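You operate a simulated robot arm through the tools that you are given. There is no shell and no other tool. Be economical: measure what you need, move in short steps, check, and stop when the job is done.

You are at the controls of a simulated robot arm. One attempt, no reset.

Task
Take the square wrench and put it on the lower shelf under the steel bench. Fetch the blue rag from the top of the oil table and set it on top of the blue tape roll. Put the coil marked "24 V" from the duct top over the number one cover on the top of the oil table and the coil labelled "240 V" on the drip shelf. Press the detector button to switch it on. Stack the can labelled "Acid" from the top of the steel bench on top of the can marked "Standard". Pull the bottom bench drawer open. Do these in any order.

Only the result counts: the job must be done as asked and must still hold three seconds after the hand-in. Knocking over, shifting, dropping, spilling or breaking anything else fails it. A push-on lid holds only when it is set on centred and level and pressed home; a screw cap is set on level and turned clockwise until tight.

Robot
A 6-joint arm with a two-finger parallel gripper on a trunk, on a base that drives. Base frame: it is fixed to the floor where the robot stands at the start and does not move with it; the origin is under the middle of the robot, x ahead of it, y to its left, z up. Readings come in mm, rad, newtons and seconds.
With the tool pointing down near the work surface it reaches from about 420 to 860 mm from the robot's upright axis, wherever it stands. Its first joint turns from -2.007 to 2.007 rad. Places, roughly: blue rag (7x9x3 cm) [800, -200, 900]; blue tape roll (10x10x5 cm) [0, 1100, 1400]; bottom bench drawer [200, -2900, 300]; can [0, -3250, 1000]; coil [2500, -500, 1250]; detector button [1800, -2600, 900]; drip shelf (18x24 cm) [1040, -360, 740]; lower shelf under the steel bench [-800, -3000, 200]; square wrench (17x3x3 cm) [500, -200, 900]; top of the oil table [600, 200, 900]. Payload 4.2 kg.
The TCP is the grasp point between the finger pads, 23 mm short of the fingertips. In the tool frame z runs along the fingers and y along their closing line. The gripper opens to 94 mm. The fingers are 38 mm wide and 10 mm thick; the gripper's body (54 by 96 mm) begins 39 mm behind the TCP.
Orientation is that of the tool frame in the base frame, as a unit quaternion [x, y, z, w]. With the fingers straight down and closing along the base's y, the tool's x points along the base's -x, its y along +y and its z along -z.

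Tools
- The arm moves only by the tool send_rows. Its argument "series" is a list that holds one entry, the list of rows, each a list of 7 numbers: the shift along the tool's x, y, z in units of 50 mm (1.0 is 50 mm), then the turn, a rotation vector about the tool's x, y, z in units of 6 degrees (1.0 is 6 degrees), then the opening, from 0 (shut) to 1 (fully open). In form: [[[x, y, z, wx, wy, wz, gripper], ...]]. A call has 1 to 8 rows; each row shifts and turns the commanded pose from where the row before left it, along the tool's axes as they then stand. A call with a number of a shift or a turn outside -1 to 1 is refused whole. A row lasts 0.2 s, in which the tool goes at most 50 mm and 0.15 rad; a call with a longer step from one row to the next is refused whole, and so is a gripper value outside its range. A pose out of reach is approached as far as the arm can. The call stops where the force on the tool passes 40 N (or 10 N more than at its start, if that is more) or the arm is blocked; 0.2 s more then pass. Each finger travels about 108 mm/s and halts on what it meets, pressing with about 34 N; the grip force reading is that of the motor and also rises with nothing between the fingers. The clock runs only during rows and for 0.2 s after the last one: add rows that do not move to give the fingers time. It gives the time, the measured TCP pose, the force on the tool (base axes), the opening and the grip force at its end, in the units of the frame above (readings bear some noise), with the torque about the TCP (base axes, N m) and any sound that the robot's microphone picked up.
- Cameras (640 x 400 px; columns grow to the right, rows downward): "scene" is now at [231.4, 217.6, 1559]; the picture's right is [0.32, -0.95, 0.00], its down [-0.15, -0.05, -0.99] and it looks along [0.93, 0.32, -0.16] (base axes); focal length 214 px, centre (320, 200). "wrist" rides on the gripper at [86, 16, -74] in the tool frame; the picture's right is [-0.18, 0.98, 0.00], its down [-0.58, -0.11, -0.81] and it looks along [-0.79, -0.15, 0.59] (tool axes); focal length 243 px, centre (320, 200). There is no depth. A picture from a camera that has moved, and an enlarged one, comes with that camera's place and axes in the base frame and with its lens. The place of the scene camera against the robot may be out by one fixed shift of up to 25 mm in any direction.
- grab_frame(camera): a new picture of that camera. It takes no simulated time.
- slide_trunk(by): slides the trunk up (or, below 0, down) by that many mm; the arm and the scene camera ride with it, the base frame stays. It gives what a move gives, with no picture.
- base_move(legs): drives the robot by 1 to 6 legs, each [ahead, turn to the left] in mm and rad, along the robot's own axes; the way and the turn of a leg run together, so that a leg with both is an arc; at most 1500 mm and 3.142 rad a leg. The arm and the cameras ride along, it lands a little off, and it stops where it bumps. It gives what a move gives.
- aim_head(pan, tilt): turns the head with the scene camera to pan (to the left, within 1.396 rad either way) and tilt (down, from -0.506 to 1.204), counted from straight ahead of the robot. It gives what a move gives.
- zoom(camera, box): a new picture of the part [left, top, right, bottom] of that camera's present view, enlarged. It takes no simulated time.
- hand_in(): hands the job in; it is judged then, once.

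Go step by step. Nothing tells you exact positions but the pictures and the camera data: compare them with the known pose of the tool, close in by small moves and look again before you grip or let go. The budget is 186 turns and 144 pictures, counting those below and the enlarged ones. Unless the task says otherwise, let go and move clear before handing in.

The tools are called after "Request:" by a JSON object that holds its "op" and its "data". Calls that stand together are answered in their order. send_rows: Moves the arm, as the interface text tells. Its arguments: {"type":"object","properties":{"series":{"type":"array"}},"required":["series"]} The other tools are called the same way: slide_trunk (by) slides the trunk up or down; base_move (legs) drives the base; aim_head (pan, tilt) turns the head that bears the scene camera; grab_frame (camera) takes a picture; zoom (camera, box) takes an enlarged picture of a part of a camera's view; hand_in () hands the job in.

At the start:

```text
clock: 0.0
position: [276.7, 304.4, 1571.6]
ee_rot: [0.0, 1.0, 0.0, -0.001]
contact_force: [-0.7, 0.3, -0.1]
wrist_torque: [0.04, 0.02, 0.01]
finger_gap: 94.0
grasp_force: 0.0
trunk travel left (down, up): [-857.0, 133.0]
robot x, y, heading: [0.2, 2.0, -0.002]
head pan, tilt: [0.326, 0.159]
```

scene: 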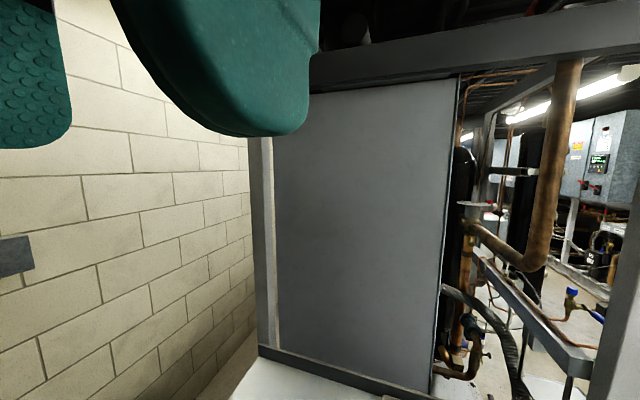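
wrist: 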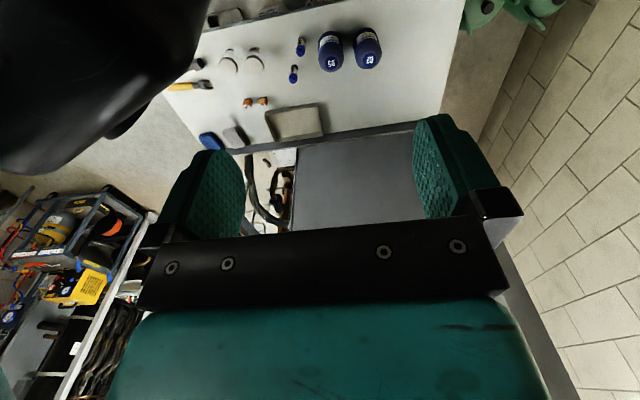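

I see a plant room with the oil table in front of me below the gripper. First I look around with the head.

Request:
{"op": "aim_head", "data": {"pan": 0, "tilt": 0.9}}

Request:
{"op": "grab_frame", "data": {"camera": "scene"}}

Request:
{"op": "aim_head", "data": {"pan": -1.0, "tilt": 0.3}}

Request:
{"op": "grab_frame", "data": {"camera": "scene"}}

Request:
{"op": "aim_head", "data": {"pan": 1.39, "tilt": 0.3}}

Request:
{"op": "grab_frame", "data": {"camera": "scene"}}

```text
clock: 1.1
position: [276.6, 302.7, 1570.1]
ee_rot: [0.0, 1.0, 0.0, 0.0]
contact_force: [0.8, 0.4, -0.1]
wrist_torque: [0.01, -0.03, 0.03]
finger_gap: 94.0
grasp_force: 0.1
trunk travel left (down, up): [-857.0, 133.0]
robot x, y, heading: [-1.5, -1.0, 0.006]
head pan, tilt: [0.0, 0.901]
```

```text
141 pictures are left
camera scene: at [219.0, 187.8, 1493.7], right [0.0, -1.0, 0.0], down [-0.78, 0.0, -0.62], along [0.62, 0.0, -0.78], focal length 214 px, centre (320, 200)
```

scene: 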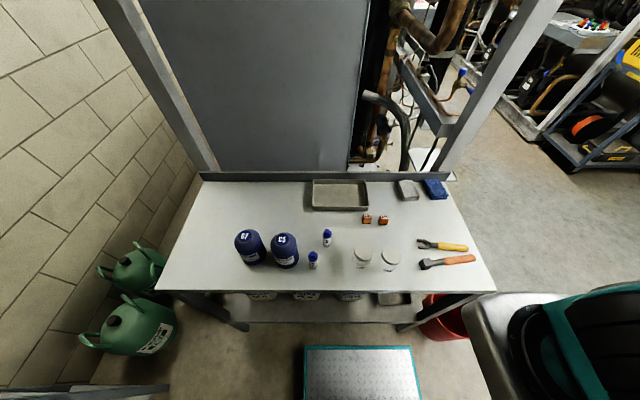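

```text
clock: 2.4
position: [276.6, 305.5, 1570.0]
ee_rot: [0.0, 1.0, 0.0, -0.001]
contact_force: [-0.2, 0.9, 0.5]
wrist_torque: [-0.01, 0.02, 0.01]
finger_gap: 94.0
grasp_force: 0.1
trunk travel left (down, up): [-857.0, 133.0]
robot x, y, heading: [2.1, -0.4, -0.002]
head pan, tilt: [-1.0, 0.3]
```

```text
140 pictures are left
camera scene: at [193.9, 109.3, 1545.9], right [-0.84, -0.54, 0.0], down [-0.16, 0.25, -0.96], along [0.52, -0.8, -0.3], focal length 214 px, centre (320, 200)
```

scene: 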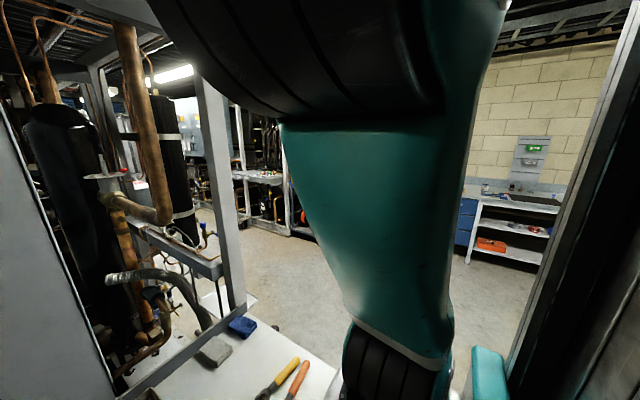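

```text
clock: 4.5
position: [277.2, 305.0, 1571.1]
ee_rot: [0.0, 1.0, 0.0, 0.0]
contact_force: [-0.2, -0.3, 0.2]
wrist_torque: [0.01, 0.01, 0.02]
finger_gap: 94.0
grasp_force: 0.0
trunk travel left (down, up): [-857.0, 133.0]
robot x, y, heading: [-0.5, -0.1, -0.001]
head pan, tilt: [1.389, 0.3]
```

```text
139 pictures are left
camera scene: at [160.3, 279.6, 1545.9], right [0.98, -0.18, 0.0], down [-0.05, -0.29, -0.96], along [0.17, 0.94, -0.3], focal length 214 px, centre (320, 200)
```

scene: 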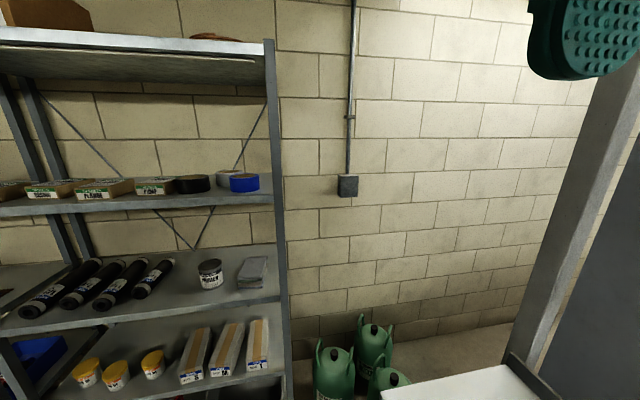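

The oil table is laid out below; I zoom in on its details.

Request:
{"op": "aim_head", "data": {"pan": -0.2, "tilt": 0.8}}

Request:
{"op": "zoom", "data": {"camera": "scene", "box": [200, 180, 440, 330]}}

Request:
{"op": "zoom", "data": {"camera": "scene", "box": [280, 60, 520, 210]}}

```text
clock: 6.2
position: [277.3, 303.6, 1571.4]
ee_rot: [0.0, 1.0, 0.0, 0.0]
contact_force: [0.9, 0.1, 0.5]
wrist_torque: [-0.04, -0.02, 0.01]
finger_gap: 93.8
grasp_force: 0.0
trunk travel left (down, up): [-857.0, 133.0]
robot x, y, heading: [1.2, -1.8, 0.0]
head pan, tilt: [-0.201, 0.799]
```

```text
2.67 times, centred on (320, 255) of scene
camera zoom: at [222.5, 171.8, 1501.6], right [-0.2, -0.98, 0.0], down [-0.7, 0.14, -0.7], along [0.68, -0.14, -0.72], focal length 572 px, centre (320, 53)
```

zoom: 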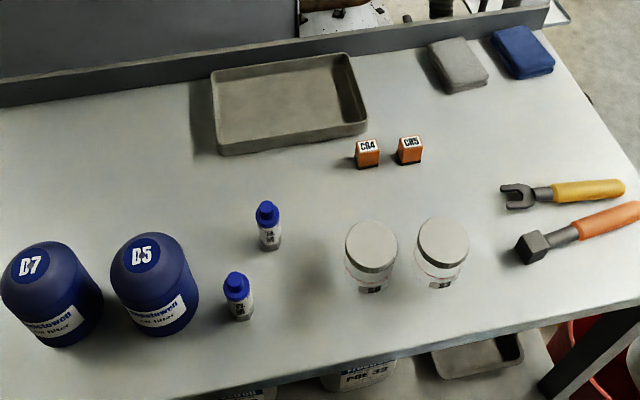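

```text
2.67 times, centred on (400, 135) of scene
camera zoom: at [222.5, 171.8, 1501.6], right [-0.2, -0.98, 0.0], down [-0.7, 0.14, -0.7], along [0.68, -0.14, -0.72], focal length 572 px, centre (107, 373)
```

zoom: 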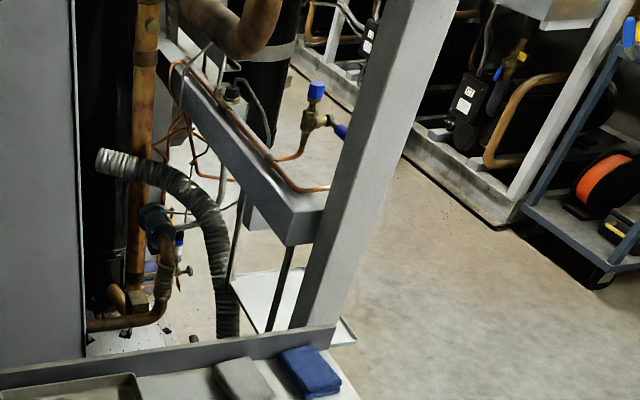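

The square-headed wrench is the orange one, and the drip shelf is the white plate behind the table. I look closer at the jars and small labels to find the numbered covers.

Request:
{"op": "zoom", "data": {"camera": "scene", "box": [320, 210, 400, 300]}}

Request:
{"op": "zoom", "data": {"camera": "scene", "box": [270, 240, 350, 310]}}

```text
4.44 times, centred on (360, 255) of scene
camera zoom: at [222.5, 171.8, 1501.6], right [-0.2, -0.98, 0.0], down [-0.7, 0.14, -0.7], along [0.68, -0.14, -0.72], focal length 953 px, centre (142, -44)
```

zoom: 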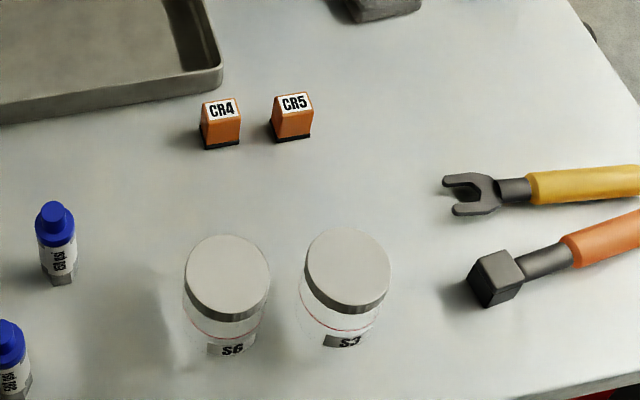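

```text
5.71 times, centred on (310, 275) of scene
camera zoom: at [222.5, 171.8, 1501.6], right [-0.2, -0.98, 0.0], down [-0.7, 0.14, -0.7], along [0.68, -0.14, -0.72], focal length 1226 px, centre (377, -229)
```

zoom: 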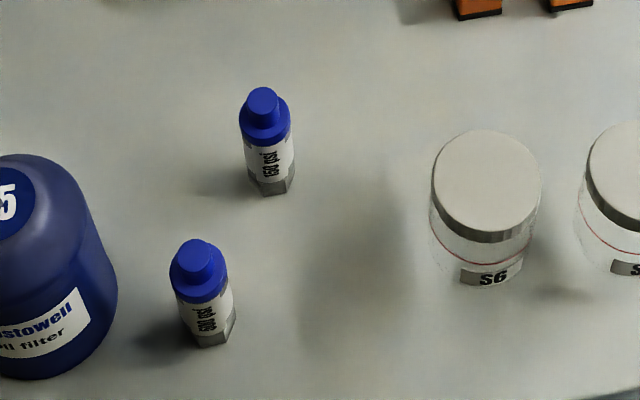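

No numbered covers here, so the "number one cover" is likely below the duct where the coil stands. I start with the blue rag: swing the arm over it while lowering the trunk.

Request:
{"op": "send_rows", "data": {"series": [[[-0.64, -0.75, 0, 0, 0, 0, 1], [-0.64, -0.75, 0, 0, 0, 0, 1], [-0.64, -0.75, 0, 0, 0, 0, 1], [-0.64, -0.75, 0, 0, 0, 0, 1], [-0.64, -0.75, 0, 0, 0, 0, 1], [-0.64, -0.75, 0, 0, 0, 0, 1], [-0.64, -0.75, 0, 0, 0, 0, 1], [-0.64, -0.75, 0, 0, 0, 0, 1]]]}}

Request:
{"op": "slide_trunk", "data": {"by": -300}}

Request:
{"op": "grab_frame", "data": {"camera": "wrist"}}

Request:
{"op": "grab_frame", "data": {"camera": "scene"}}

```text
clock: 8.0
position: [531.8, 6.5, 1573.7]
ee_rot: [-0.001, 1.0, 0.0, 0.001]
contact_force: [-0.4, 0.3, 0.3]
wrist_torque: [-0.01, -0.05, 0.0]
finger_gap: 94.2
grasp_force: 0.1
trunk travel left (down, up): [-857.0, 133.0]
robot x, y, heading: [-1.5, -0.0, -0.0]
head pan, tilt: [-0.201, 0.799]
```

```text
clock: 11.0
position: [532.2, 6.8, 1273.7]
ee_rot: [0.0, 1.0, 0.001, 0.0]
contact_force: [-0.4, 0.0, -0.1]
wrist_torque: [0.0, 0.03, 0.0]
finger_gap: 94.0
grasp_force: 0.0
trunk travel left (down, up): [-557.0, 433.0]
robot x, y, heading: [3.2, 1.7, -0.003]
head pan, tilt: [-0.201, 0.799]
```

```text
134 pictures are left
camera wrist: at [444.1, 23.9, 1349.2], right [0.18, 0.98, 0.0], down [0.58, -0.11, 0.81], along [0.79, -0.15, -0.59], focal length 243 px, centre (320, 200)
```

wrist: 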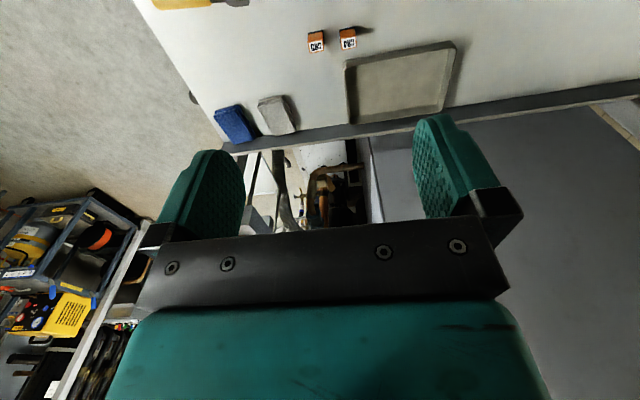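

```text
133 pictures are left
camera scene: at [222.5, 171.7, 1201.6], right [-0.2, -0.98, 0.0], down [-0.7, 0.14, -0.7], along [0.68, -0.14, -0.72], focal length 214 px, centre (320, 200)
```

scene: 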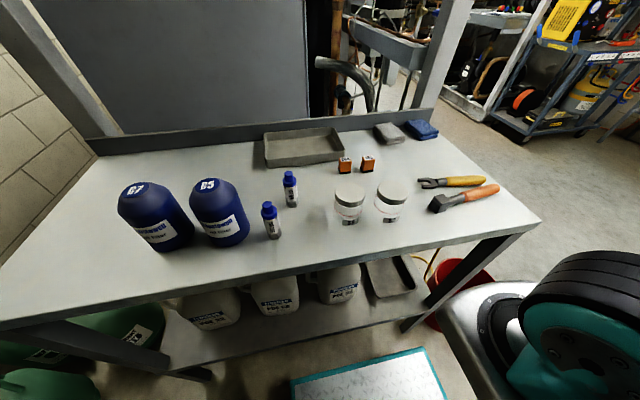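

The rag appears to be near (735, -228) with its top around z≈890. I move above it and look again.

Request:
{"op": "send_rows", "data": {"series": [[[-0.58, -0.66, 0, 0, 0, 0, 1], [-0.58, -0.66, 0, 0, 0, 0, 1], [-0.58, -0.66, 0, 0, 0, 0, 1], [-0.58, -0.66, 0, 0, 0, 0, 1], [-0.58, -0.66, 0, 0, 0, 0, 1], [-0.58, -0.66, 0, 0, 0, 0, 1], [-0.58, -0.66, 0, 0, 0, 0, 1]]]}}

Request:
{"op": "slide_trunk", "data": {"by": -200}}

Request:
{"op": "grab_frame", "data": {"camera": "wrist"}}

Request:
{"op": "grab_frame", "data": {"camera": "scene"}}

```text
clock: 11.7
position: [593.4, -58.1, 1275.4]
ee_rot: [0.015, 1.0, 0.001, 0.007]
contact_force: [7.4, 6.2, -12.6]
wrist_torque: [-0.8, -0.54, -0.84]
finger_gap: 94.1
grasp_force: 0.1
trunk travel left (down, up): [-557.0, 433.0]
robot x, y, heading: [-4.2, -3.1, 0.001]
head pan, tilt: [-0.201, 0.799]
stopped in row 3: the force on the tool passed its limit at 95 N (the readings are from after the stop); the commanded pose is now the measured one
```

```text
clock: 13.8
position: [590.6, -58.0, 1073.7]
ee_rot: [0.015, 1.0, 0.001, 0.006]
contact_force: [13.1, 22.8, -25.8]
wrist_torque: [-2.37, -1.45, -2.47]
finger_gap: 93.8
grasp_force: 0.1
trunk travel left (down, up): [-357.0, 633.0]
robot x, y, heading: [0.5, -2.5, 0.005]
head pan, tilt: [-0.201, 0.799]
```

```text
132 pictures are left
camera wrist: at [503.6, -38.3, 1150.1], right [0.21, 0.98, 0.01], down [0.57, -0.13, 0.81], along [0.79, -0.17, -0.58], focal length 243 px, centre (320, 200)
```

wrist: 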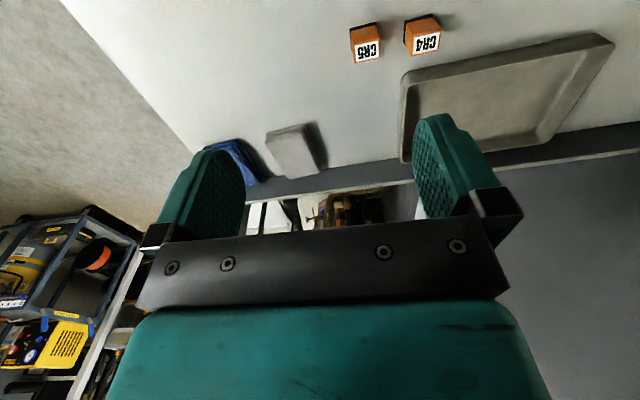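

```text
131 pictures are left
camera scene: at [222.5, 171.7, 1001.6], right [-0.2, -0.98, 0.0], down [-0.7, 0.14, -0.7], along [0.68, -0.14, -0.72], focal length 214 px, centre (320, 200)
```

scene: 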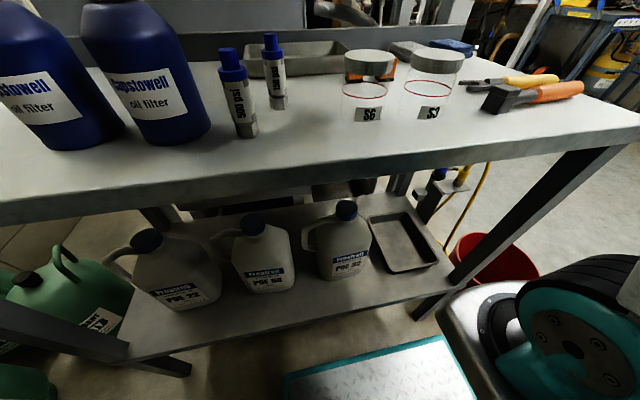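

The arm met resistance with nothing visible by the gripper. I raise the head's view to see the arm.

Request:
{"op": "aim_head", "data": {"pan": -0.5, "tilt": 0.0}}

Request:
{"op": "grab_frame", "data": {"camera": "scene"}}

```text
clock: 15.0
position: [591.0, -59.4, 1074.3]
ee_rot: [0.015, 1.0, 0.002, 0.005]
contact_force: [14.0, 21.9, -27.6]
wrist_torque: [-2.31, -1.45, -2.36]
finger_gap: 94.0
grasp_force: 0.1
trunk travel left (down, up): [-357.0, 633.0]
robot x, y, heading: [-3.0, -0.0, 0.001]
head pan, tilt: [-0.499, 0.0]
```

```text
130 pictures are left
camera scene: at [222.5, 144.7, 1073.6], right [-0.48, -0.88, 0.0], down [0.0, 0.0, -1.0], along [0.88, -0.48, 0.0], focal length 214 px, centre (320, 200)
```

scene: 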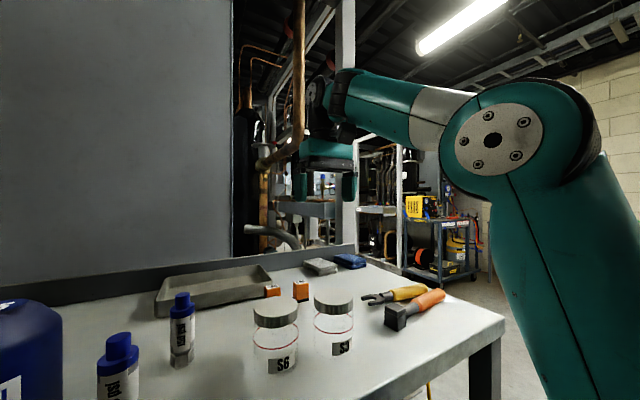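

The gripper seems to be tucked near the forearm end; I zoom to see the contact.

Request:
{"op": "zoom", "data": {"camera": "scene", "box": [240, 50, 440, 220]}}

```text
2.35 times, centred on (340, 135) of scene
camera zoom: at [222.5, 144.7, 1073.6], right [-0.48, -0.88, 0.0], down [0.0, 0.0, -1.0], along [0.88, -0.48, 0.0], focal length 505 px, centre (273, 353)
```

zoom: 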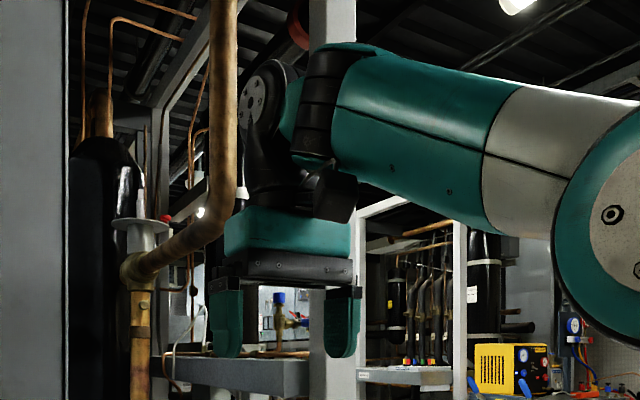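

The wrist camera housing is pressing against the forearm (self-contact). I back off and turn the tool about its axis so the camera faces +y.

Request:
{"op": "send_rows", "data": {"series": [[[0.5, 0.6, 0, 0, 0, 0, 1], [0, 0, 0, 0, 0, 1, 1], [0, 0, 0, 0, 0, 1, 1], [0, 0, 0, 0, 0, 1, 1], [0, 0, 0, 0, 0, 1, 1], [0, 0, 0, 0, 0, 1, 1], [0, 0, 0, 0, 0, 1, 1], [0, 0, 0, 0, 0, 1, 1]]]}}

Request:
{"op": "send_rows", "data": {"series": [[[0, 0, 0, 0, 0, 1, 1], [0, 0, 0, 0, 0, 1, 1], [0, 0, 0, 0, 0, 1, 1], [0, 0, 0, 0, 0, 1, 1], [0, 0, 0, 0, 0, 1, 1], [0, 0, 0, 0, 0, 1, 1], [0, 0, 0, 0, 0, 1, 1], [0, 0, 0, 0, 0, 1, 1]]]}}

Request:
{"op": "grab_frame", "data": {"camera": "wrist"}}

```text
clock: 16.8
position: [568.7, -26.4, 1074.4]
ee_rot: [0.373, 0.928, 0.004, 0.004]
contact_force: [0.0, -0.5, -0.4]
wrist_torque: [0.04, 0.0, -0.01]
finger_gap: 94.0
grasp_force: 0.1
trunk travel left (down, up): [-357.0, 633.0]
robot x, y, heading: [0.3, -3.0, 0.002]
head pan, tilt: [-0.499, 0.0]
```

```text
clock: 18.6
position: [567.8, -25.6, 1075.0]
ee_rot: [0.718, 0.696, 0.004, 0.003]
contact_force: [-0.7, -0.1, 0.1]
wrist_torque: [-0.03, -0.01, -0.03]
finger_gap: 93.9
grasp_force: 0.1
trunk travel left (down, up): [-357.0, 633.0]
robot x, y, heading: [-3.1, 1.7, 0.003]
head pan, tilt: [-0.499, 0.0]
```

```text
128 pictures are left
camera wrist: at [584.4, 59.9, 1151.5], right [0.98, -0.21, 0.01], down [-0.13, -0.58, 0.8], along [-0.17, -0.79, -0.6], focal length 243 px, centre (320, 200)
```

wrist: 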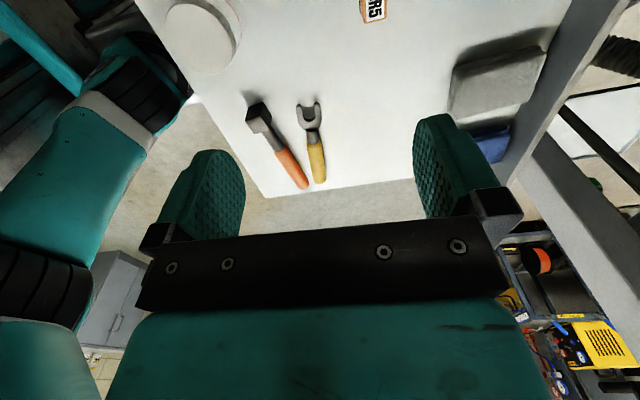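

Free now; the tool's x points to +y and its y to +x. I move over the rag.

Request:
{"op": "send_rows", "data": {"series": [[[-0.65, 0.573, 0, 0, 0, 0, 1], [-0.65, 0.573, 0, 0, 0, 0, 1], [-0.65, 0.573, 0, 0, 0, 0, 1], [-0.65, 0.573, 0, 0, 0, 0, 1], [-0.65, 0.573, 0, 0, 0, 0, 1], [-0.65, 0.573, 0, 0, 0, 0, 1]]]}}

Request:
{"op": "grab_frame", "data": {"camera": "wrist"}}

```text
clock: 20.0
position: [700.0, -224.2, 1026.2]
ee_rot: [0.718, 0.696, 0.004, 0.003]
contact_force: [0.1, -0.8, 0.4]
wrist_torque: [-0.03, -0.05, 0.01]
finger_gap: 94.1
grasp_force: 0.1
out of reach, approached as far as the arm can: row 3, 4, 5, 6
trunk travel left (down, up): [-357.0, 633.0]
robot x, y, heading: [-1.0, 2.9, 0.006]
head pan, tilt: [-0.499, 0.0]
```

```text
127 pictures are left
camera wrist: at [716.3, -136.3, 1102.9], right [0.98, -0.21, 0.01], down [-0.13, -0.58, 0.8], along [-0.16, -0.79, -0.6], focal length 243 px, centre (320, 200)
```

wrist: 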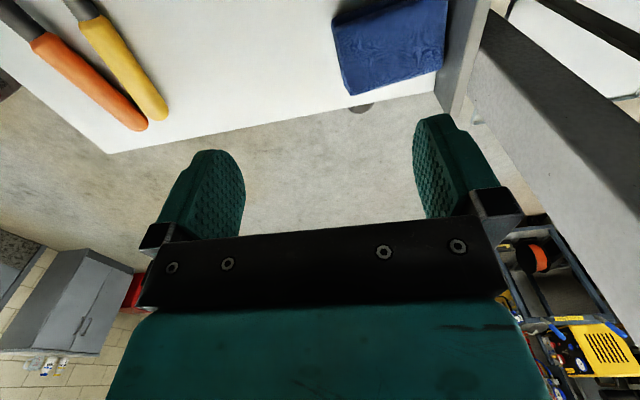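

The rag lies axis-aligned near (757, -232), close to the table's back rim. I zoom to measure the gap to the rim.

Request:
{"op": "zoom", "data": {"camera": "wrist", "box": [310, 0, 490, 115]}}

Request:
{"op": "aim_head", "data": {"pan": -0.45, "tilt": 0.35}}

Request:
{"op": "slide_trunk", "data": {"by": 150}}

Request:
{"op": "zoom", "data": {"camera": "scene", "box": [240, 100, 440, 225]}}

```text
3.48 times, centred on (400, 58) of wrist
camera zoom: at [716.3, -136.3, 1102.9], right [0.98, -0.21, 0.01], down [-0.13, -0.58, 0.8], along [-0.16, -0.79, -0.6], focal length 844 px, centre (42, 696)
```

zoom: 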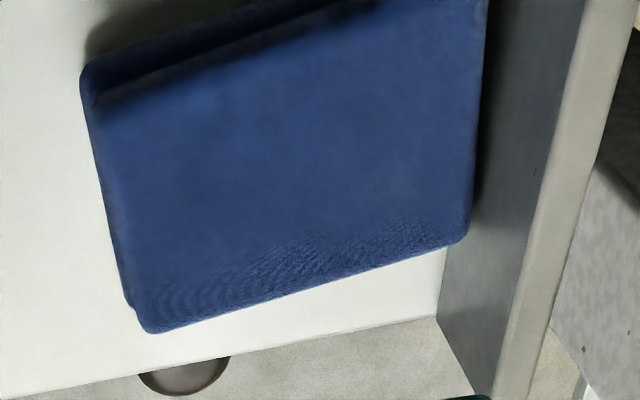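

```text
clock: 20.8
position: [700.9, -222.6, 1026.0]
ee_rot: [0.718, 0.696, 0.005, 0.003]
contact_force: [0.7, -0.1, 0.3]
wrist_torque: [0.01, -0.02, -0.01]
finger_gap: 94.0
grasp_force: 0.1
trunk travel left (down, up): [-357.0, 633.0]
robot x, y, heading: [0.2, 4.1, 0.001]
head pan, tilt: [-0.45, 0.351]
```

```text
clock: 22.5
position: [700.0, -223.3, 1175.3]
ee_rot: [0.718, 0.696, 0.005, 0.003]
contact_force: [-0.2, 0.1, -0.5]
wrist_torque: [0.04, 0.0, -0.03]
finger_gap: 93.7
grasp_force: 0.1
trunk travel left (down, up): [-507.0, 483.0]
robot x, y, heading: [-0.1, -1.0, -0.001]
head pan, tilt: [-0.45, 0.351]
```

```text
3.20 times, centred on (340, 162) of scene
camera zoom: at [227.3, 147.2, 1191.2], right [-0.44, -0.9, 0.0], down [-0.31, 0.15, -0.94], along [0.85, -0.41, -0.34], focal length 686 px, centre (256, 320)
```

zoom: 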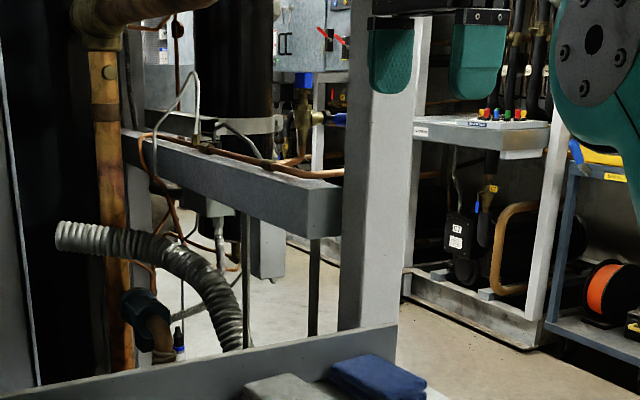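

The rag sits nearly against the rim, so I'll first drag it away from the rim by pressing lightly with shut fingers. I descend above it.

Request:
{"op": "send_rows", "data": {"series": [[[-0.03, 0.19, 0.75, 0, 0, 0, 0], [-0.03, 0.19, 0.75, 0, 0, 0, 0], [-0.03, 0.19, 0.75, 0, 0, 0, 0], [-0.03, 0.19, 0.75, 0, 0, 0, 0], [-0.03, 0.19, 0.75, 0, 0, 0, 0], [-0.03, 0.19, 0.75, 0, 0, 0, 0]]]}}

Request:
{"op": "grab_frame", "data": {"camera": "wrist"}}

```text
clock: 23.9
position: [763.0, -231.7, 955.4]
ee_rot: [0.717, 0.697, 0.004, 0.002]
contact_force: [-0.6, 0.1, 0.4]
wrist_torque: [0.02, -0.03, 0.01]
finger_gap: 0.0
grasp_force: 34.3
out of reach, approached as far as the arm can: row 6
trunk travel left (down, up): [-507.0, 483.0]
robot x, y, heading: [0.2, -0.0, -0.003]
head pan, tilt: [-0.45, 0.351]
```

```text
124 pictures are left
camera wrist: at [779.7, -144.2, 1032.2], right [0.98, -0.21, 0.01], down [-0.13, -0.58, 0.8], along [-0.17, -0.79, -0.6], focal length 243 px, centre (320, 200)
```

wrist: 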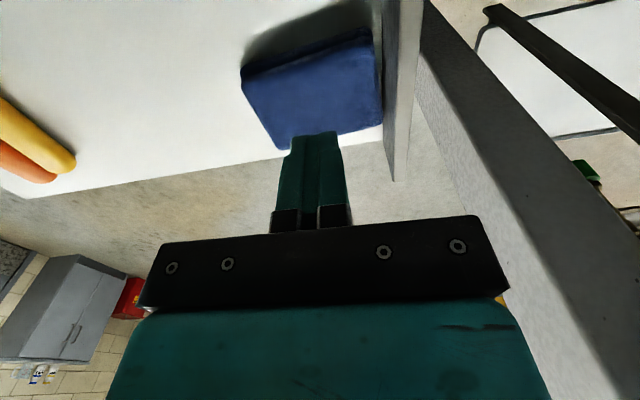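

The shut fingertips hang over the rag's middle. I lower in small steps until contact.

Request:
{"op": "send_rows", "data": {"series": [[[0, 0, 0.5, 0, 0, 0, 0], [0, 0, 0.3, 0, 0, 0, 0], [0, 0, 0.1, 0, 0, 0, 0], [0, 0, 0.06, 0, 0, 0, 0], [0, 0, 0.06, 0, 0, 0, 0]]]}}

```text
clock: 25.1
position: [784.5, -237.6, 914.2]
ee_rot: [0.718, 0.697, 0.003, 0.001]
contact_force: [-0.1, 0.0, 0.4]
wrist_torque: [0.0, -0.02, -0.03]
finger_gap: 0.0
grasp_force: 33.9
out of reach, approached as far as the arm can: row 1, 2, 3, 5
trunk travel left (down, up): [-507.0, 483.0]
robot x, y, heading: [4.0, 3.0, -0.003]
head pan, tilt: [-0.45, 0.351]
```

The tool drifted outward at the limit of reach. I bring it back over the rag centre.

Request:
{"op": "send_rows", "data": {"series": [[[0, -0.5, 0, 0, 0, 0, 0], [0.1, 0, 0, 0, 0, 0, 0]]]}}

Request:
{"op": "grab_frame", "data": {"camera": "wrist"}}

```text
clock: 25.7
position: [778.2, -240.4, 923.9]
ee_rot: [0.718, 0.696, 0.004, 0.001]
contact_force: [-0.3, -0.1, 0.2]
wrist_torque: [-0.01, -0.03, -0.01]
finger_gap: 0.1
grasp_force: 33.6
out of reach, approached as far as the arm can: row 1
trunk travel left (down, up): [-507.0, 483.0]
robot x, y, heading: [-3.8, -1.4, 0.004]
head pan, tilt: [-0.45, 0.351]
```

```text
123 pictures are left
camera wrist: at [795.6, -152.3, 1000.4], right [0.98, -0.21, 0.01], down [-0.13, -0.58, 0.8], along [-0.17, -0.79, -0.6], focal length 243 px, centre (320, 200)
```

wrist: 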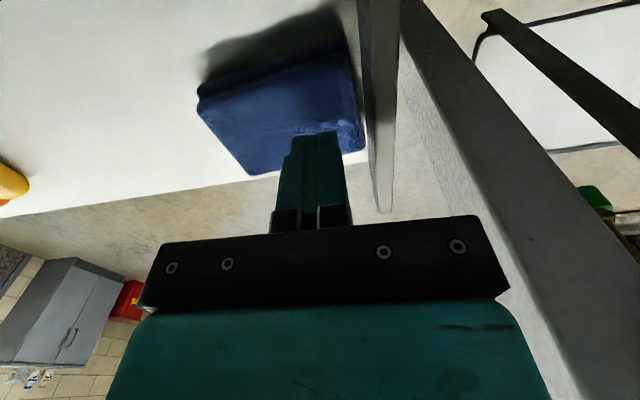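

The reach limit shifts with height relative to the trunk. I raise the tool in the arm and then lower with the trunk instead.

Request:
{"op": "send_rows", "data": {"series": [[[0, -0.1, -0.6, 0, 0, 0, 0], [0, -0.1, -0.6, 0, 0, 0, 0], [0, 0, -0.6, 0, 0, 0, 0], [0, 0, -0.6, 0, 0, 0, 0], [0, 0, 0, 0, 0, 0, 0]]]}}

```text
clock: 26.9
position: [766.4, -236.5, 1043.1]
ee_rot: [0.718, 0.696, 0.005, 0.002]
contact_force: [-0.4, -0.1, 0.2]
wrist_torque: [0.0, 0.02, -0.02]
finger_gap: 0.0
grasp_force: 34.0
trunk travel left (down, up): [-507.0, 483.0]
robot x, y, heading: [0.9, 1.6, 0.0]
head pan, tilt: [-0.45, 0.351]
```

That height works. Now I lower the trunk.

Request:
{"op": "slide_trunk", "data": {"by": -125}}

Request:
{"op": "grab_frame", "data": {"camera": "wrist"}}

```text
clock: 28.5
position: [767.2, -236.1, 917.0]
ee_rot: [0.717, 0.697, 0.005, 0.002]
contact_force: [0.5, 0.6, -0.6]
wrist_torque: [0.03, 0.0, -0.01]
finger_gap: 0.1
grasp_force: 34.0
trunk travel left (down, up): [-382.0, 608.0]
robot x, y, heading: [0.2, 1.9, -0.001]
head pan, tilt: [-0.45, 0.351]
```

```text
122 pictures are left
camera wrist: at [782.7, -150.0, 994.0], right [0.98, -0.21, 0.01], down [-0.13, -0.58, 0.8], along [-0.17, -0.79, -0.6], focal length 243 px, centre (320, 200)
```

wrist: 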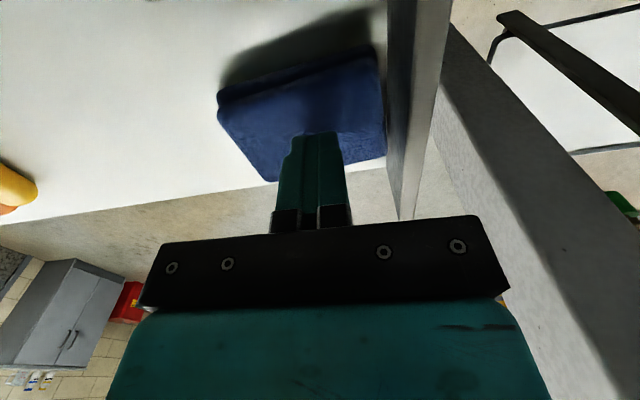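

Fingertips are just above the rag. Pressing down gently.

Request:
{"op": "send_rows", "data": {"series": [[[0, 0, 0.2, 0, 0, 0, 0], [0, 0, 0.1, 0, 0, 0, 0], [0, 0, 0.1, 0, 0, 0, 0]]]}}

```text
clock: 29.3
position: [766.5, -235.0, 906.3]
ee_rot: [0.717, 0.697, 0.01, 0.01]
contact_force: [-1.0, 1.3, 14.2]
wrist_torque: [-0.01, 0.05, -0.04]
finger_gap: 0.0
grasp_force: 34.6
trunk travel left (down, up): [-382.0, 608.0]
robot x, y, heading: [0.3, -0.6, -0.001]
head pan, tilt: [-0.45, 0.351]
stopped in row 3: the force on the tool passed its limit at 44 N (the readings are from after the stop); the commanded pose is now the measured one
```

Contact: rag top at about z=883, pressing 14 N. Now I drag toward -x.

Request:
{"op": "send_rows", "data": {"series": [[[0, -0.1, 0, 0, 0, 0, 0], [0, -0.2, 0.01, 0, 0, 0, 0], [0, -0.2, 0.01, 0, 0, 0, 0], [0, -0.2, 0.01, 0, 0, 0, 0], [0, -0.2, 0.0, 0, 0, 0, 0]]]}}

Request:
{"op": "grab_frame", "data": {"camera": "wrist"}}

```text
clock: 30.1
position: [747.3, -235.3, 904.8]
ee_rot: [0.716, 0.698, 0.011, 0.013]
contact_force: [-1.6, 1.2, 10.8]
wrist_torque: [0.07, 0.1, -0.01]
finger_gap: 0.1
grasp_force: 34.7
trunk travel left (down, up): [-382.0, 608.0]
robot x, y, heading: [1.4, 2.1, 0.002]
head pan, tilt: [-0.45, 0.351]
stopped in row 3: the force on the tool passed its limit at 42 N (the readings are from after the stop); the commanded pose is now the measured one
```

```text
121 pictures are left
camera wrist: at [761.7, -148.6, 982.8], right [0.98, -0.21, 0.03], down [-0.15, -0.58, 0.8], along [-0.15, -0.79, -0.6], focal length 243 px, centre (320, 200)
```

wrist: 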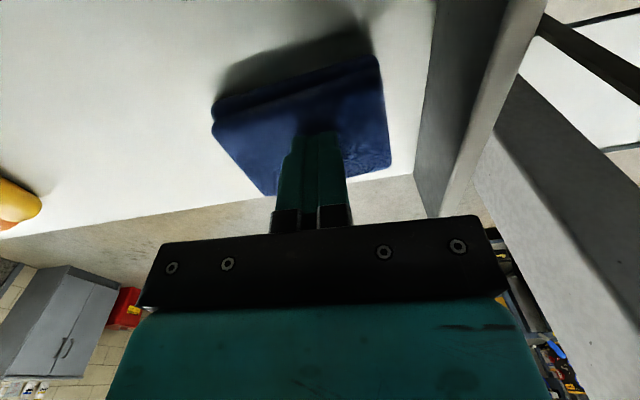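

The rag slid with the fingers. I drag another 20 mm.

Request:
{"op": "send_rows", "data": {"series": [[[0, -0.1, 0, 0, 0, 0, 0], [0, -0.15, 0, 0, 0, 0, 0], [0, -0.15, 0, 0, 0, 0, 0]]]}}

Request:
{"op": "send_rows", "data": {"series": [[[0, 0, -0.8, 0, 0, 0, 0.5], [0, 0, -0.8, 0, 0, 0, 1], [0, 0, 0, 0, 0, 0, 1], [0, 0, 0, 0, 0, 0, 1]]]}}

Request:
{"op": "grab_frame", "data": {"camera": "wrist"}}

```text
clock: 30.9
position: [727.7, -236.4, 906.3]
ee_rot: [0.715, 0.699, 0.012, 0.013]
contact_force: [12.0, -1.2, 24.2]
wrist_torque: [0.02, -0.19, 0.0]
finger_gap: 0.0
grasp_force: 33.6
trunk travel left (down, up): [-382.0, 608.0]
robot x, y, heading: [0.2, 0.4, -0.003]
head pan, tilt: [-0.45, 0.351]
```

```text
clock: 31.9
position: [725.2, -238.0, 984.4]
ee_rot: [0.716, 0.698, 0.01, 0.011]
contact_force: [-0.7, -0.6, -0.3]
wrist_torque: [0.03, -0.01, -0.01]
finger_gap: 94.3
grasp_force: 0.0
trunk travel left (down, up): [-382.0, 608.0]
robot x, y, heading: [1.5, 4.0, -0.003]
head pan, tilt: [-0.45, 0.351]
```

```text
120 pictures are left
camera wrist: at [739.9, -150.4, 1060.7], right [0.98, -0.21, 0.03], down [-0.15, -0.58, 0.8], along [-0.15, -0.79, -0.6], focal length 243 px, centre (320, 200)
```

wrist: 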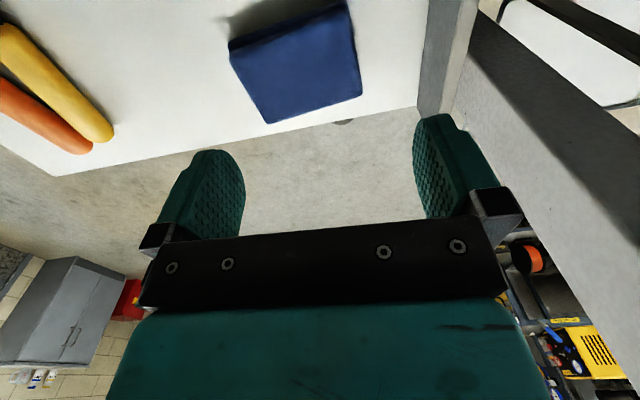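

The rag measures ~9 cm along x and 7 cm along y with a yaw of about 4°, centred near (715, -232). I turn the tool a further ~84° so the fingers close along y.

Request:
{"op": "send_rows", "data": {"series": [[[0, 0, 0, 0, 0, 1, 1], [0, 0, 0, 0, 0, 1, 1], [0, 0, 0, 0, 0, 1, 1], [0, 0, 0, 0, 0, 1, 1], [0, 0, 0, 0, 0, 1, 1], [0, 0, 0, 0, 0, 1, 1], [0, 0, 0, 0, 0, 1, 1], [0, 0, 0, 0, 0, 1, 1]]]}}

Request:
{"op": "send_rows", "data": {"series": [[[0, 0, 0, 0, 0, 1, 1], [0, 0, 0, 0, 0, 1, 1], [0, 0, 0, 0, 0, 1, 1], [0, 0, 0, 0, 0, 1, 1], [0, 0, 0, 0, 0, 1, 1], [0, 0, 0, 0, 0, 1, 1], [0, 0, 0, 0, 0, 0, 1]]]}}

Request:
{"op": "grab_frame", "data": {"camera": "wrist"}}

```text
clock: 33.7
position: [724.9, -236.3, 984.3]
ee_rot: [0.938, 0.345, 0.014, 0.006]
contact_force: [-0.5, 0.6, -0.5]
wrist_torque: [0.03, 0.01, 0.0]
finger_gap: 94.1
grasp_force: 0.0
trunk travel left (down, up): [-382.0, 608.0]
robot x, y, heading: [-2.5, -0.9, -0.002]
head pan, tilt: [-0.45, 0.351]
```

```text
clock: 35.3
position: [725.6, -236.3, 984.8]
ee_rot: [0.999, 0.038, 0.016, 0.001]
contact_force: [0.3, 0.4, -0.2]
wrist_torque: [-0.04, 0.01, -0.01]
finger_gap: 94.1
grasp_force: 0.1
trunk travel left (down, up): [-382.0, 608.0]
robot x, y, heading: [-2.7, -0.8, -0.001]
head pan, tilt: [-0.45, 0.351]
```

```text
119 pictures are left
camera wrist: at [809.3, -244.2, 1063.1], right [-0.11, -0.99, 0.0], down [-0.61, 0.07, 0.79], along [-0.78, 0.09, -0.62], focal length 243 px, centre (320, 200)
```

wrist: 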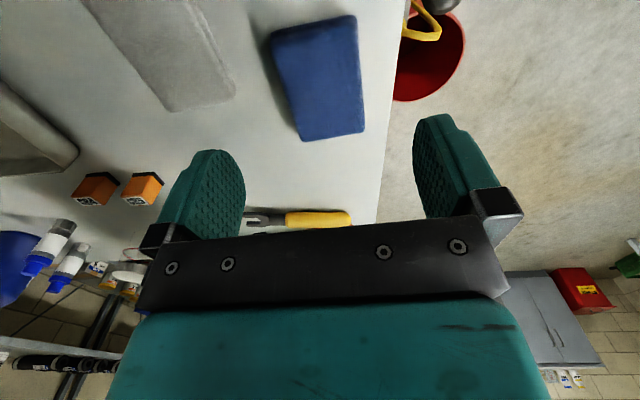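

The rag is centred between the fingers with room on both sides. I descend 100 mm and grip.

Request:
{"op": "send_rows", "data": {"series": [[[0, 0, 0.6, 0, 0, 0, 0.93], [0, 0, 0.6, 0, 0, 0, 0.93], [0, 0, 0.5, 0, 0, 0, 0.93], [0, 0, 0.3, 0, 0, 0, 0.93], [0, 0, 0, 0, 0, 0, 0.2], [0, 0, 0, 0, 0, 0, 0.2], [0, 0, 0, 0, 0, 0, 0.2]]]}}

Request:
{"op": "grab_frame", "data": {"camera": "wrist"}}

```text
clock: 36.9
position: [727.3, -236.3, 886.3]
ee_rot: [0.999, 0.039, 0.015, 0.002]
contact_force: [0.1, 0.2, -0.4]
wrist_torque: [-0.01, -0.04, -0.01]
finger_gap: 61.1
grasp_force: 34.2
trunk travel left (down, up): [-382.0, 608.0]
robot x, y, heading: [2.8, 1.3, 0.001]
head pan, tilt: [-0.45, 0.351]
```

```text
118 pictures are left
camera wrist: at [811.0, -245.5, 965.0], right [-0.11, -0.99, 0.0], down [-0.61, 0.06, 0.79], along [-0.78, 0.09, -0.61], focal length 243 px, centre (320, 200)
```

wrist: 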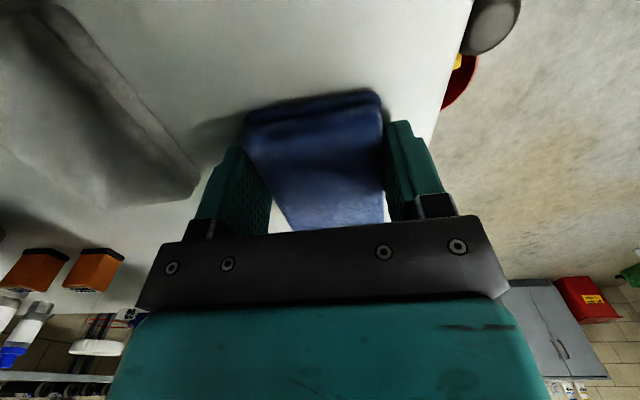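

Gripped (gap 61 mm). I lift, raise the trunk and retract the arm before turning.

Request:
{"op": "send_rows", "data": {"series": [[[0, 0, -0.5, 0, 0, 0, 0.2], [0, 0, -0.5, 0, 0, 0, 0.2], [0, 0, -0.5, 0, 0, 0, 0.2]]]}}

Request:
{"op": "slide_trunk", "data": {"by": 480}}

Request:
{"op": "send_rows", "data": {"series": [[[-0.8, 0, 0, 0, 0, 0, 0.2], [-0.8, 0, 0, 0, 0, 0, 0.2], [-0.8, 0, 0, 0, 0, 0, 0.2], [-0.8, 0, 0, 0, 0, 0, 0.2]]]}}

Request:
{"op": "aim_head", "data": {"pan": 0.4, "tilt": 0.6}}

Request:
{"op": "grab_frame", "data": {"camera": "scene"}}

Request:
{"op": "grab_frame", "data": {"camera": "wrist"}}

```text
clock: 37.7
position: [723.5, -231.4, 960.5]
ee_rot: [0.999, 0.039, 0.015, 0.001]
contact_force: [0.6, 0.1, -0.6]
wrist_torque: [-0.02, -0.01, -0.02]
finger_gap: 18.4
grasp_force: 0.1
trunk travel left (down, up): [-382.0, 608.0]
robot x, y, heading: [2.7, 3.5, -0.001]
head pan, tilt: [-0.45, 0.351]
```

```text
refused: 480 is not a number from -400 to 400
```

```text
clock: 38.7
position: [576.0, -254.1, 981.7]
ee_rot: [0.999, 0.039, 0.014, 0.001]
contact_force: [-0.2, 0.2, 0.4]
wrist_torque: [-0.01, 0.02, 0.03]
finger_gap: 19.0
grasp_force: 0.1
out of reach, approached as far as the arm can: row 3, 4
trunk travel left (down, up): [-382.0, 608.0]
robot x, y, heading: [1.9, 1.1, -0.004]
head pan, tilt: [-0.45, 0.351]
```

```text
clock: 39.8
position: [575.9, -254.2, 982.3]
ee_rot: [0.999, 0.039, 0.014, 0.002]
contact_force: [0.4, -0.4, 0.4]
wrist_torque: [0.0, -0.01, 0.04]
finger_gap: 18.7
grasp_force: 0.0
trunk travel left (down, up): [-382.0, 608.0]
robot x, y, heading: [-0.0, 0.3, -0.0]
head pan, tilt: [0.4, 0.6]
```

```text
117 pictures are left
camera scene: at [225.0, 222.2, 1043.4], right [0.39, -0.92, 0.0], down [-0.52, -0.22, -0.83], along [0.76, 0.32, -0.56], focal length 214 px, centre (320, 200)
```

scene: 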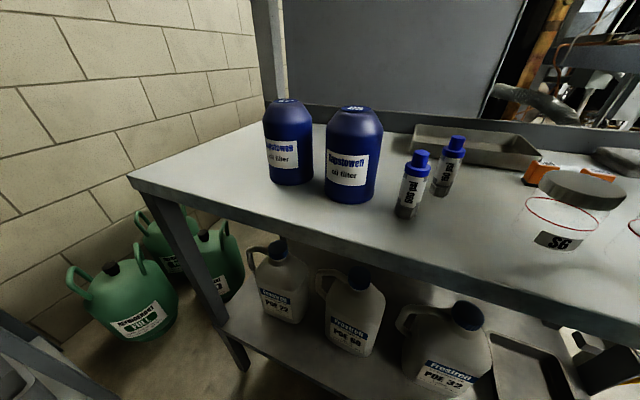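

```text
116 pictures are left
camera wrist: at [660.1, -262.3, 1060.6], right [-0.11, -0.99, 0.0], down [-0.61, 0.06, 0.79], along [-0.78, 0.09, -0.61], focal length 243 px, centre (320, 200)
```

wrist: 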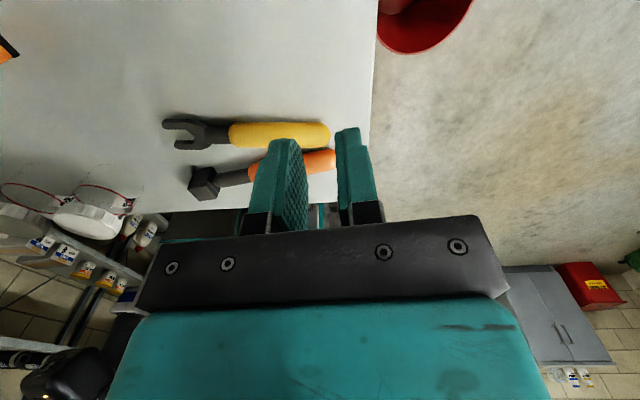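

The rag slipped out during the lift. I go back above it and look.

Request:
{"op": "send_rows", "data": {"series": [[[0.8, 0, 0, 0, 0, 0, 1], [0.8, 0, 0, 0, 0, 0, 1], [0.8, -0.3, 0, 0, 0, 0, 1]]]}}

Request:
{"op": "grab_frame", "data": {"camera": "wrist"}}

```text
clock: 40.6
position: [695.1, -228.3, 984.5]
ee_rot: [0.999, 0.038, 0.016, 0.002]
contact_force: [-0.6, 0.1, 0.8]
wrist_torque: [-0.03, -0.02, 0.0]
finger_gap: 94.1
grasp_force: 0.1
trunk travel left (down, up): [-382.0, 608.0]
robot x, y, heading: [0.4, 0.9, -0.002]
head pan, tilt: [0.4, 0.6]
```

```text
115 pictures are left
camera wrist: at [779.0, -237.3, 1063.8], right [-0.11, -0.99, 0.0], down [-0.61, 0.06, 0.79], along [-0.78, 0.09, -0.62], focal length 243 px, centre (320, 200)
```

wrist: 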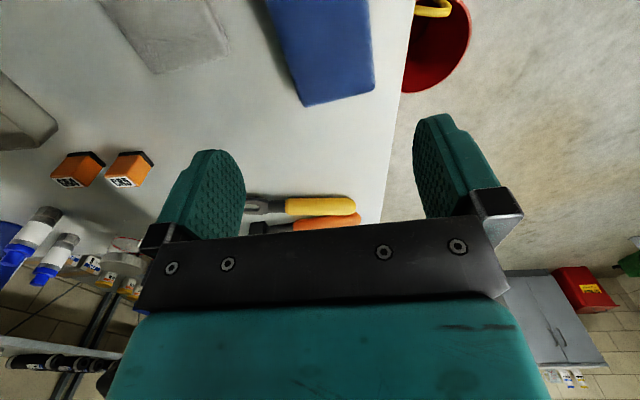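

The rag lies undisturbed at about (726, -236). I go deeper this time, touching near the table, and grip with a full close.

Request:
{"op": "send_rows", "data": {"series": [[[0.62, 0.14, 0, 0, 0, 0, 0.95], [0, 0, 0.8, 0, 0, 0, 0.95], [0, 0, 0.8, 0, 0, 0, 0.95], [0, 0, 0.4, 0, 0, 0, 0.95], [0, 0, 0.1, 0, 0, 0, 0.95], [0, 0, 0.06, 0, 0, 0, 0.95], [0, 0, 0.06, 0, 0, 0, 0.95], [0, 0, 0.06, 0, 0, 0, 0.95]]]}}

```text
clock: 42.4
position: [732.7, -234.5, 884.6]
ee_rot: [0.999, 0.04, 0.02, 0.001]
contact_force: [-8.1, 0.6, 15.3]
wrist_torque: [0.74, 0.57, 0.36]
finger_gap: 89.7
grasp_force: 0.5
out of reach, approached as far as the arm can: row 6, 8
trunk travel left (down, up): [-382.0, 608.0]
robot x, y, heading: [-2.4, 0.4, -0.0]
head pan, tilt: [0.4, 0.6]
stopped in row 8: the force on the tool passed its limit at 46 N (the readings are from after the stop); the commanded pose is now the measured one
```

Tips touch the table at about z=861. I close fully and lift slowly a little to test.

Request:
{"op": "send_rows", "data": {"series": [[[0, 0, -0.02, 0, 0, 0, 0], [0, 0, 0, 0, 0, 0, 0], [0, 0, 0, 0, 0, 0, 0], [0, 0, 0, 0, 0, 0, 0], [0, 0, -0.1, 0, 0, 0, 0], [0, 0, -0.1, 0, 0, 0, 0], [0, 0, -0.1, 0, 0, 0, 0]]]}}

Request:
{"op": "grab_frame", "data": {"camera": "wrist"}}

```text
clock: 44.0
position: [732.7, -235.4, 897.6]
ee_rot: [0.999, 0.04, 0.018, 0.001]
contact_force: [0.3, 0.3, -0.2]
wrist_torque: [-0.03, -0.02, 0.04]
finger_gap: 61.8
grasp_force: 34.0
trunk travel left (down, up): [-382.0, 608.0]
robot x, y, heading: [2.2, 1.2, -0.002]
head pan, tilt: [0.4, 0.6]
```

```text
114 pictures are left
camera wrist: at [815.8, -243.7, 976.5], right [-0.11, -0.99, 0.0], down [-0.61, 0.06, 0.79], along [-0.78, 0.09, -0.62], focal length 243 px, centre (320, 200)
```

wrist: 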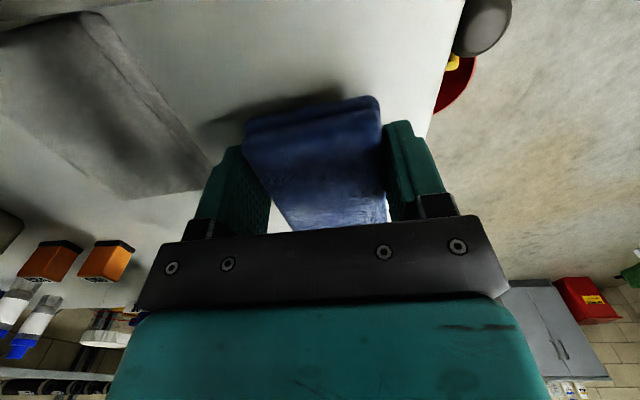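

It seems to be coming along. I continue the lift slowly.

Request:
{"op": "send_rows", "data": {"series": [[[0, 0, -0.15, 0, 0, 0, 0], [0, 0, -0.2, 0, 0, 0, 0], [0, 0, -0.25, 0, 0, 0, 0], [0, 0, -0.3, 0, 0, 0, 0], [0, 0, -0.3, 0, 0, 0, 0], [0, 0, -0.3, 0, 0, 0, 0]]]}}

Request:
{"op": "grab_frame", "data": {"camera": "wrist"}}

```text
clock: 45.4
position: [729.6, -235.4, 971.8]
ee_rot: [0.999, 0.04, 0.017, 0.001]
contact_force: [-0.8, -0.4, 0.4]
wrist_torque: [-0.01, 0.0, 0.01]
finger_gap: 61.5
grasp_force: 34.2
trunk travel left (down, up): [-382.0, 608.0]
robot x, y, heading: [0.2, 2.0, -0.002]
head pan, tilt: [0.4, 0.6]
```

```text
113 pictures are left
camera wrist: at [813.4, -243.8, 1050.4], right [-0.11, -0.99, 0.0], down [-0.61, 0.06, 0.79], along [-0.78, 0.09, -0.62], focal length 243 px, centre (320, 200)
```

wrist: 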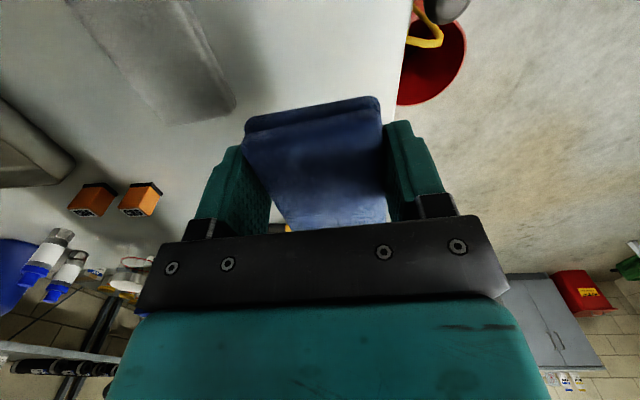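

Held. I raise the trunk 400 mm and retract a bit.

Request:
{"op": "slide_trunk", "data": {"by": 400}}

Request:
{"op": "send_rows", "data": {"series": [[[-0.3, 0, 0, 0, 0, 0, 0], [-0.5, 0, 0, 0, 0, 0, 0], [-0.5, 0, 0, 0, 0, 0, 0], [-0.5, 0, 0, 0, 0, 0, 0], [-0.3, 0, 0, 0, 0, 0, 0]]]}}

Request:
{"op": "aim_head", "data": {"pan": 1.3, "tilt": 0.25}}

Request:
{"op": "grab_frame", "data": {"camera": "scene"}}

```text
clock: 49.2
position: [730.7, -235.4, 1371.9]
ee_rot: [0.999, 0.04, 0.017, 0.001]
contact_force: [-0.3, 0.4, -0.6]
wrist_torque: [0.01, -0.04, -0.01]
finger_gap: 61.0
grasp_force: 34.3
trunk travel left (down, up): [-782.0, 208.0]
robot x, y, heading: [-0.9, 0.1, -0.002]
head pan, tilt: [0.4, 0.6]
```

```text
clock: 50.4
position: [623.6, -243.4, 1367.4]
ee_rot: [0.999, 0.04, 0.017, 0.001]
contact_force: [0.7, 0.2, -0.4]
wrist_torque: [-0.04, 0.0, 0.03]
finger_gap: 61.2
grasp_force: 33.7
trunk travel left (down, up): [-782.0, 208.0]
robot x, y, heading: [3.2, -0.3, -0.003]
head pan, tilt: [0.4, 0.6]
```

```text
clock: 51.6
position: [623.5, -242.8, 1368.4]
ee_rot: [0.999, 0.039, 0.017, 0.002]
contact_force: [-0.1, 0.3, -0.6]
wrist_torque: [-0.01, 0.01, 0.02]
finger_gap: 61.1
grasp_force: 34.6
trunk travel left (down, up): [-782.0, 208.0]
robot x, y, heading: [1.7, -1.9, -0.001]
head pan, tilt: [1.3, 0.25]
```

```text
112 pictures are left
camera scene: at [168.4, 277.7, 1475.6], right [0.96, -0.27, 0.0], down [-0.07, -0.24, -0.97], along [0.26, 0.93, -0.25], focal length 214 px, centre (320, 200)
```

scene: 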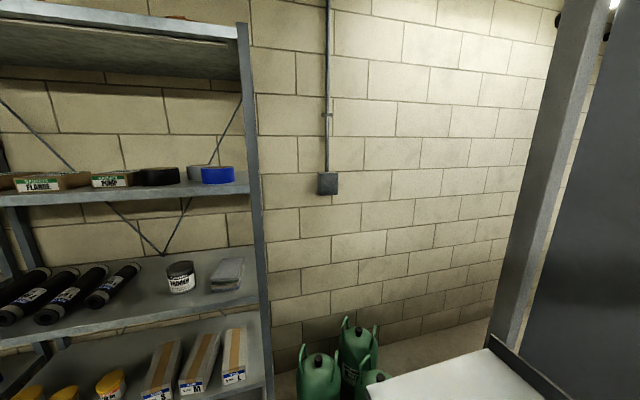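

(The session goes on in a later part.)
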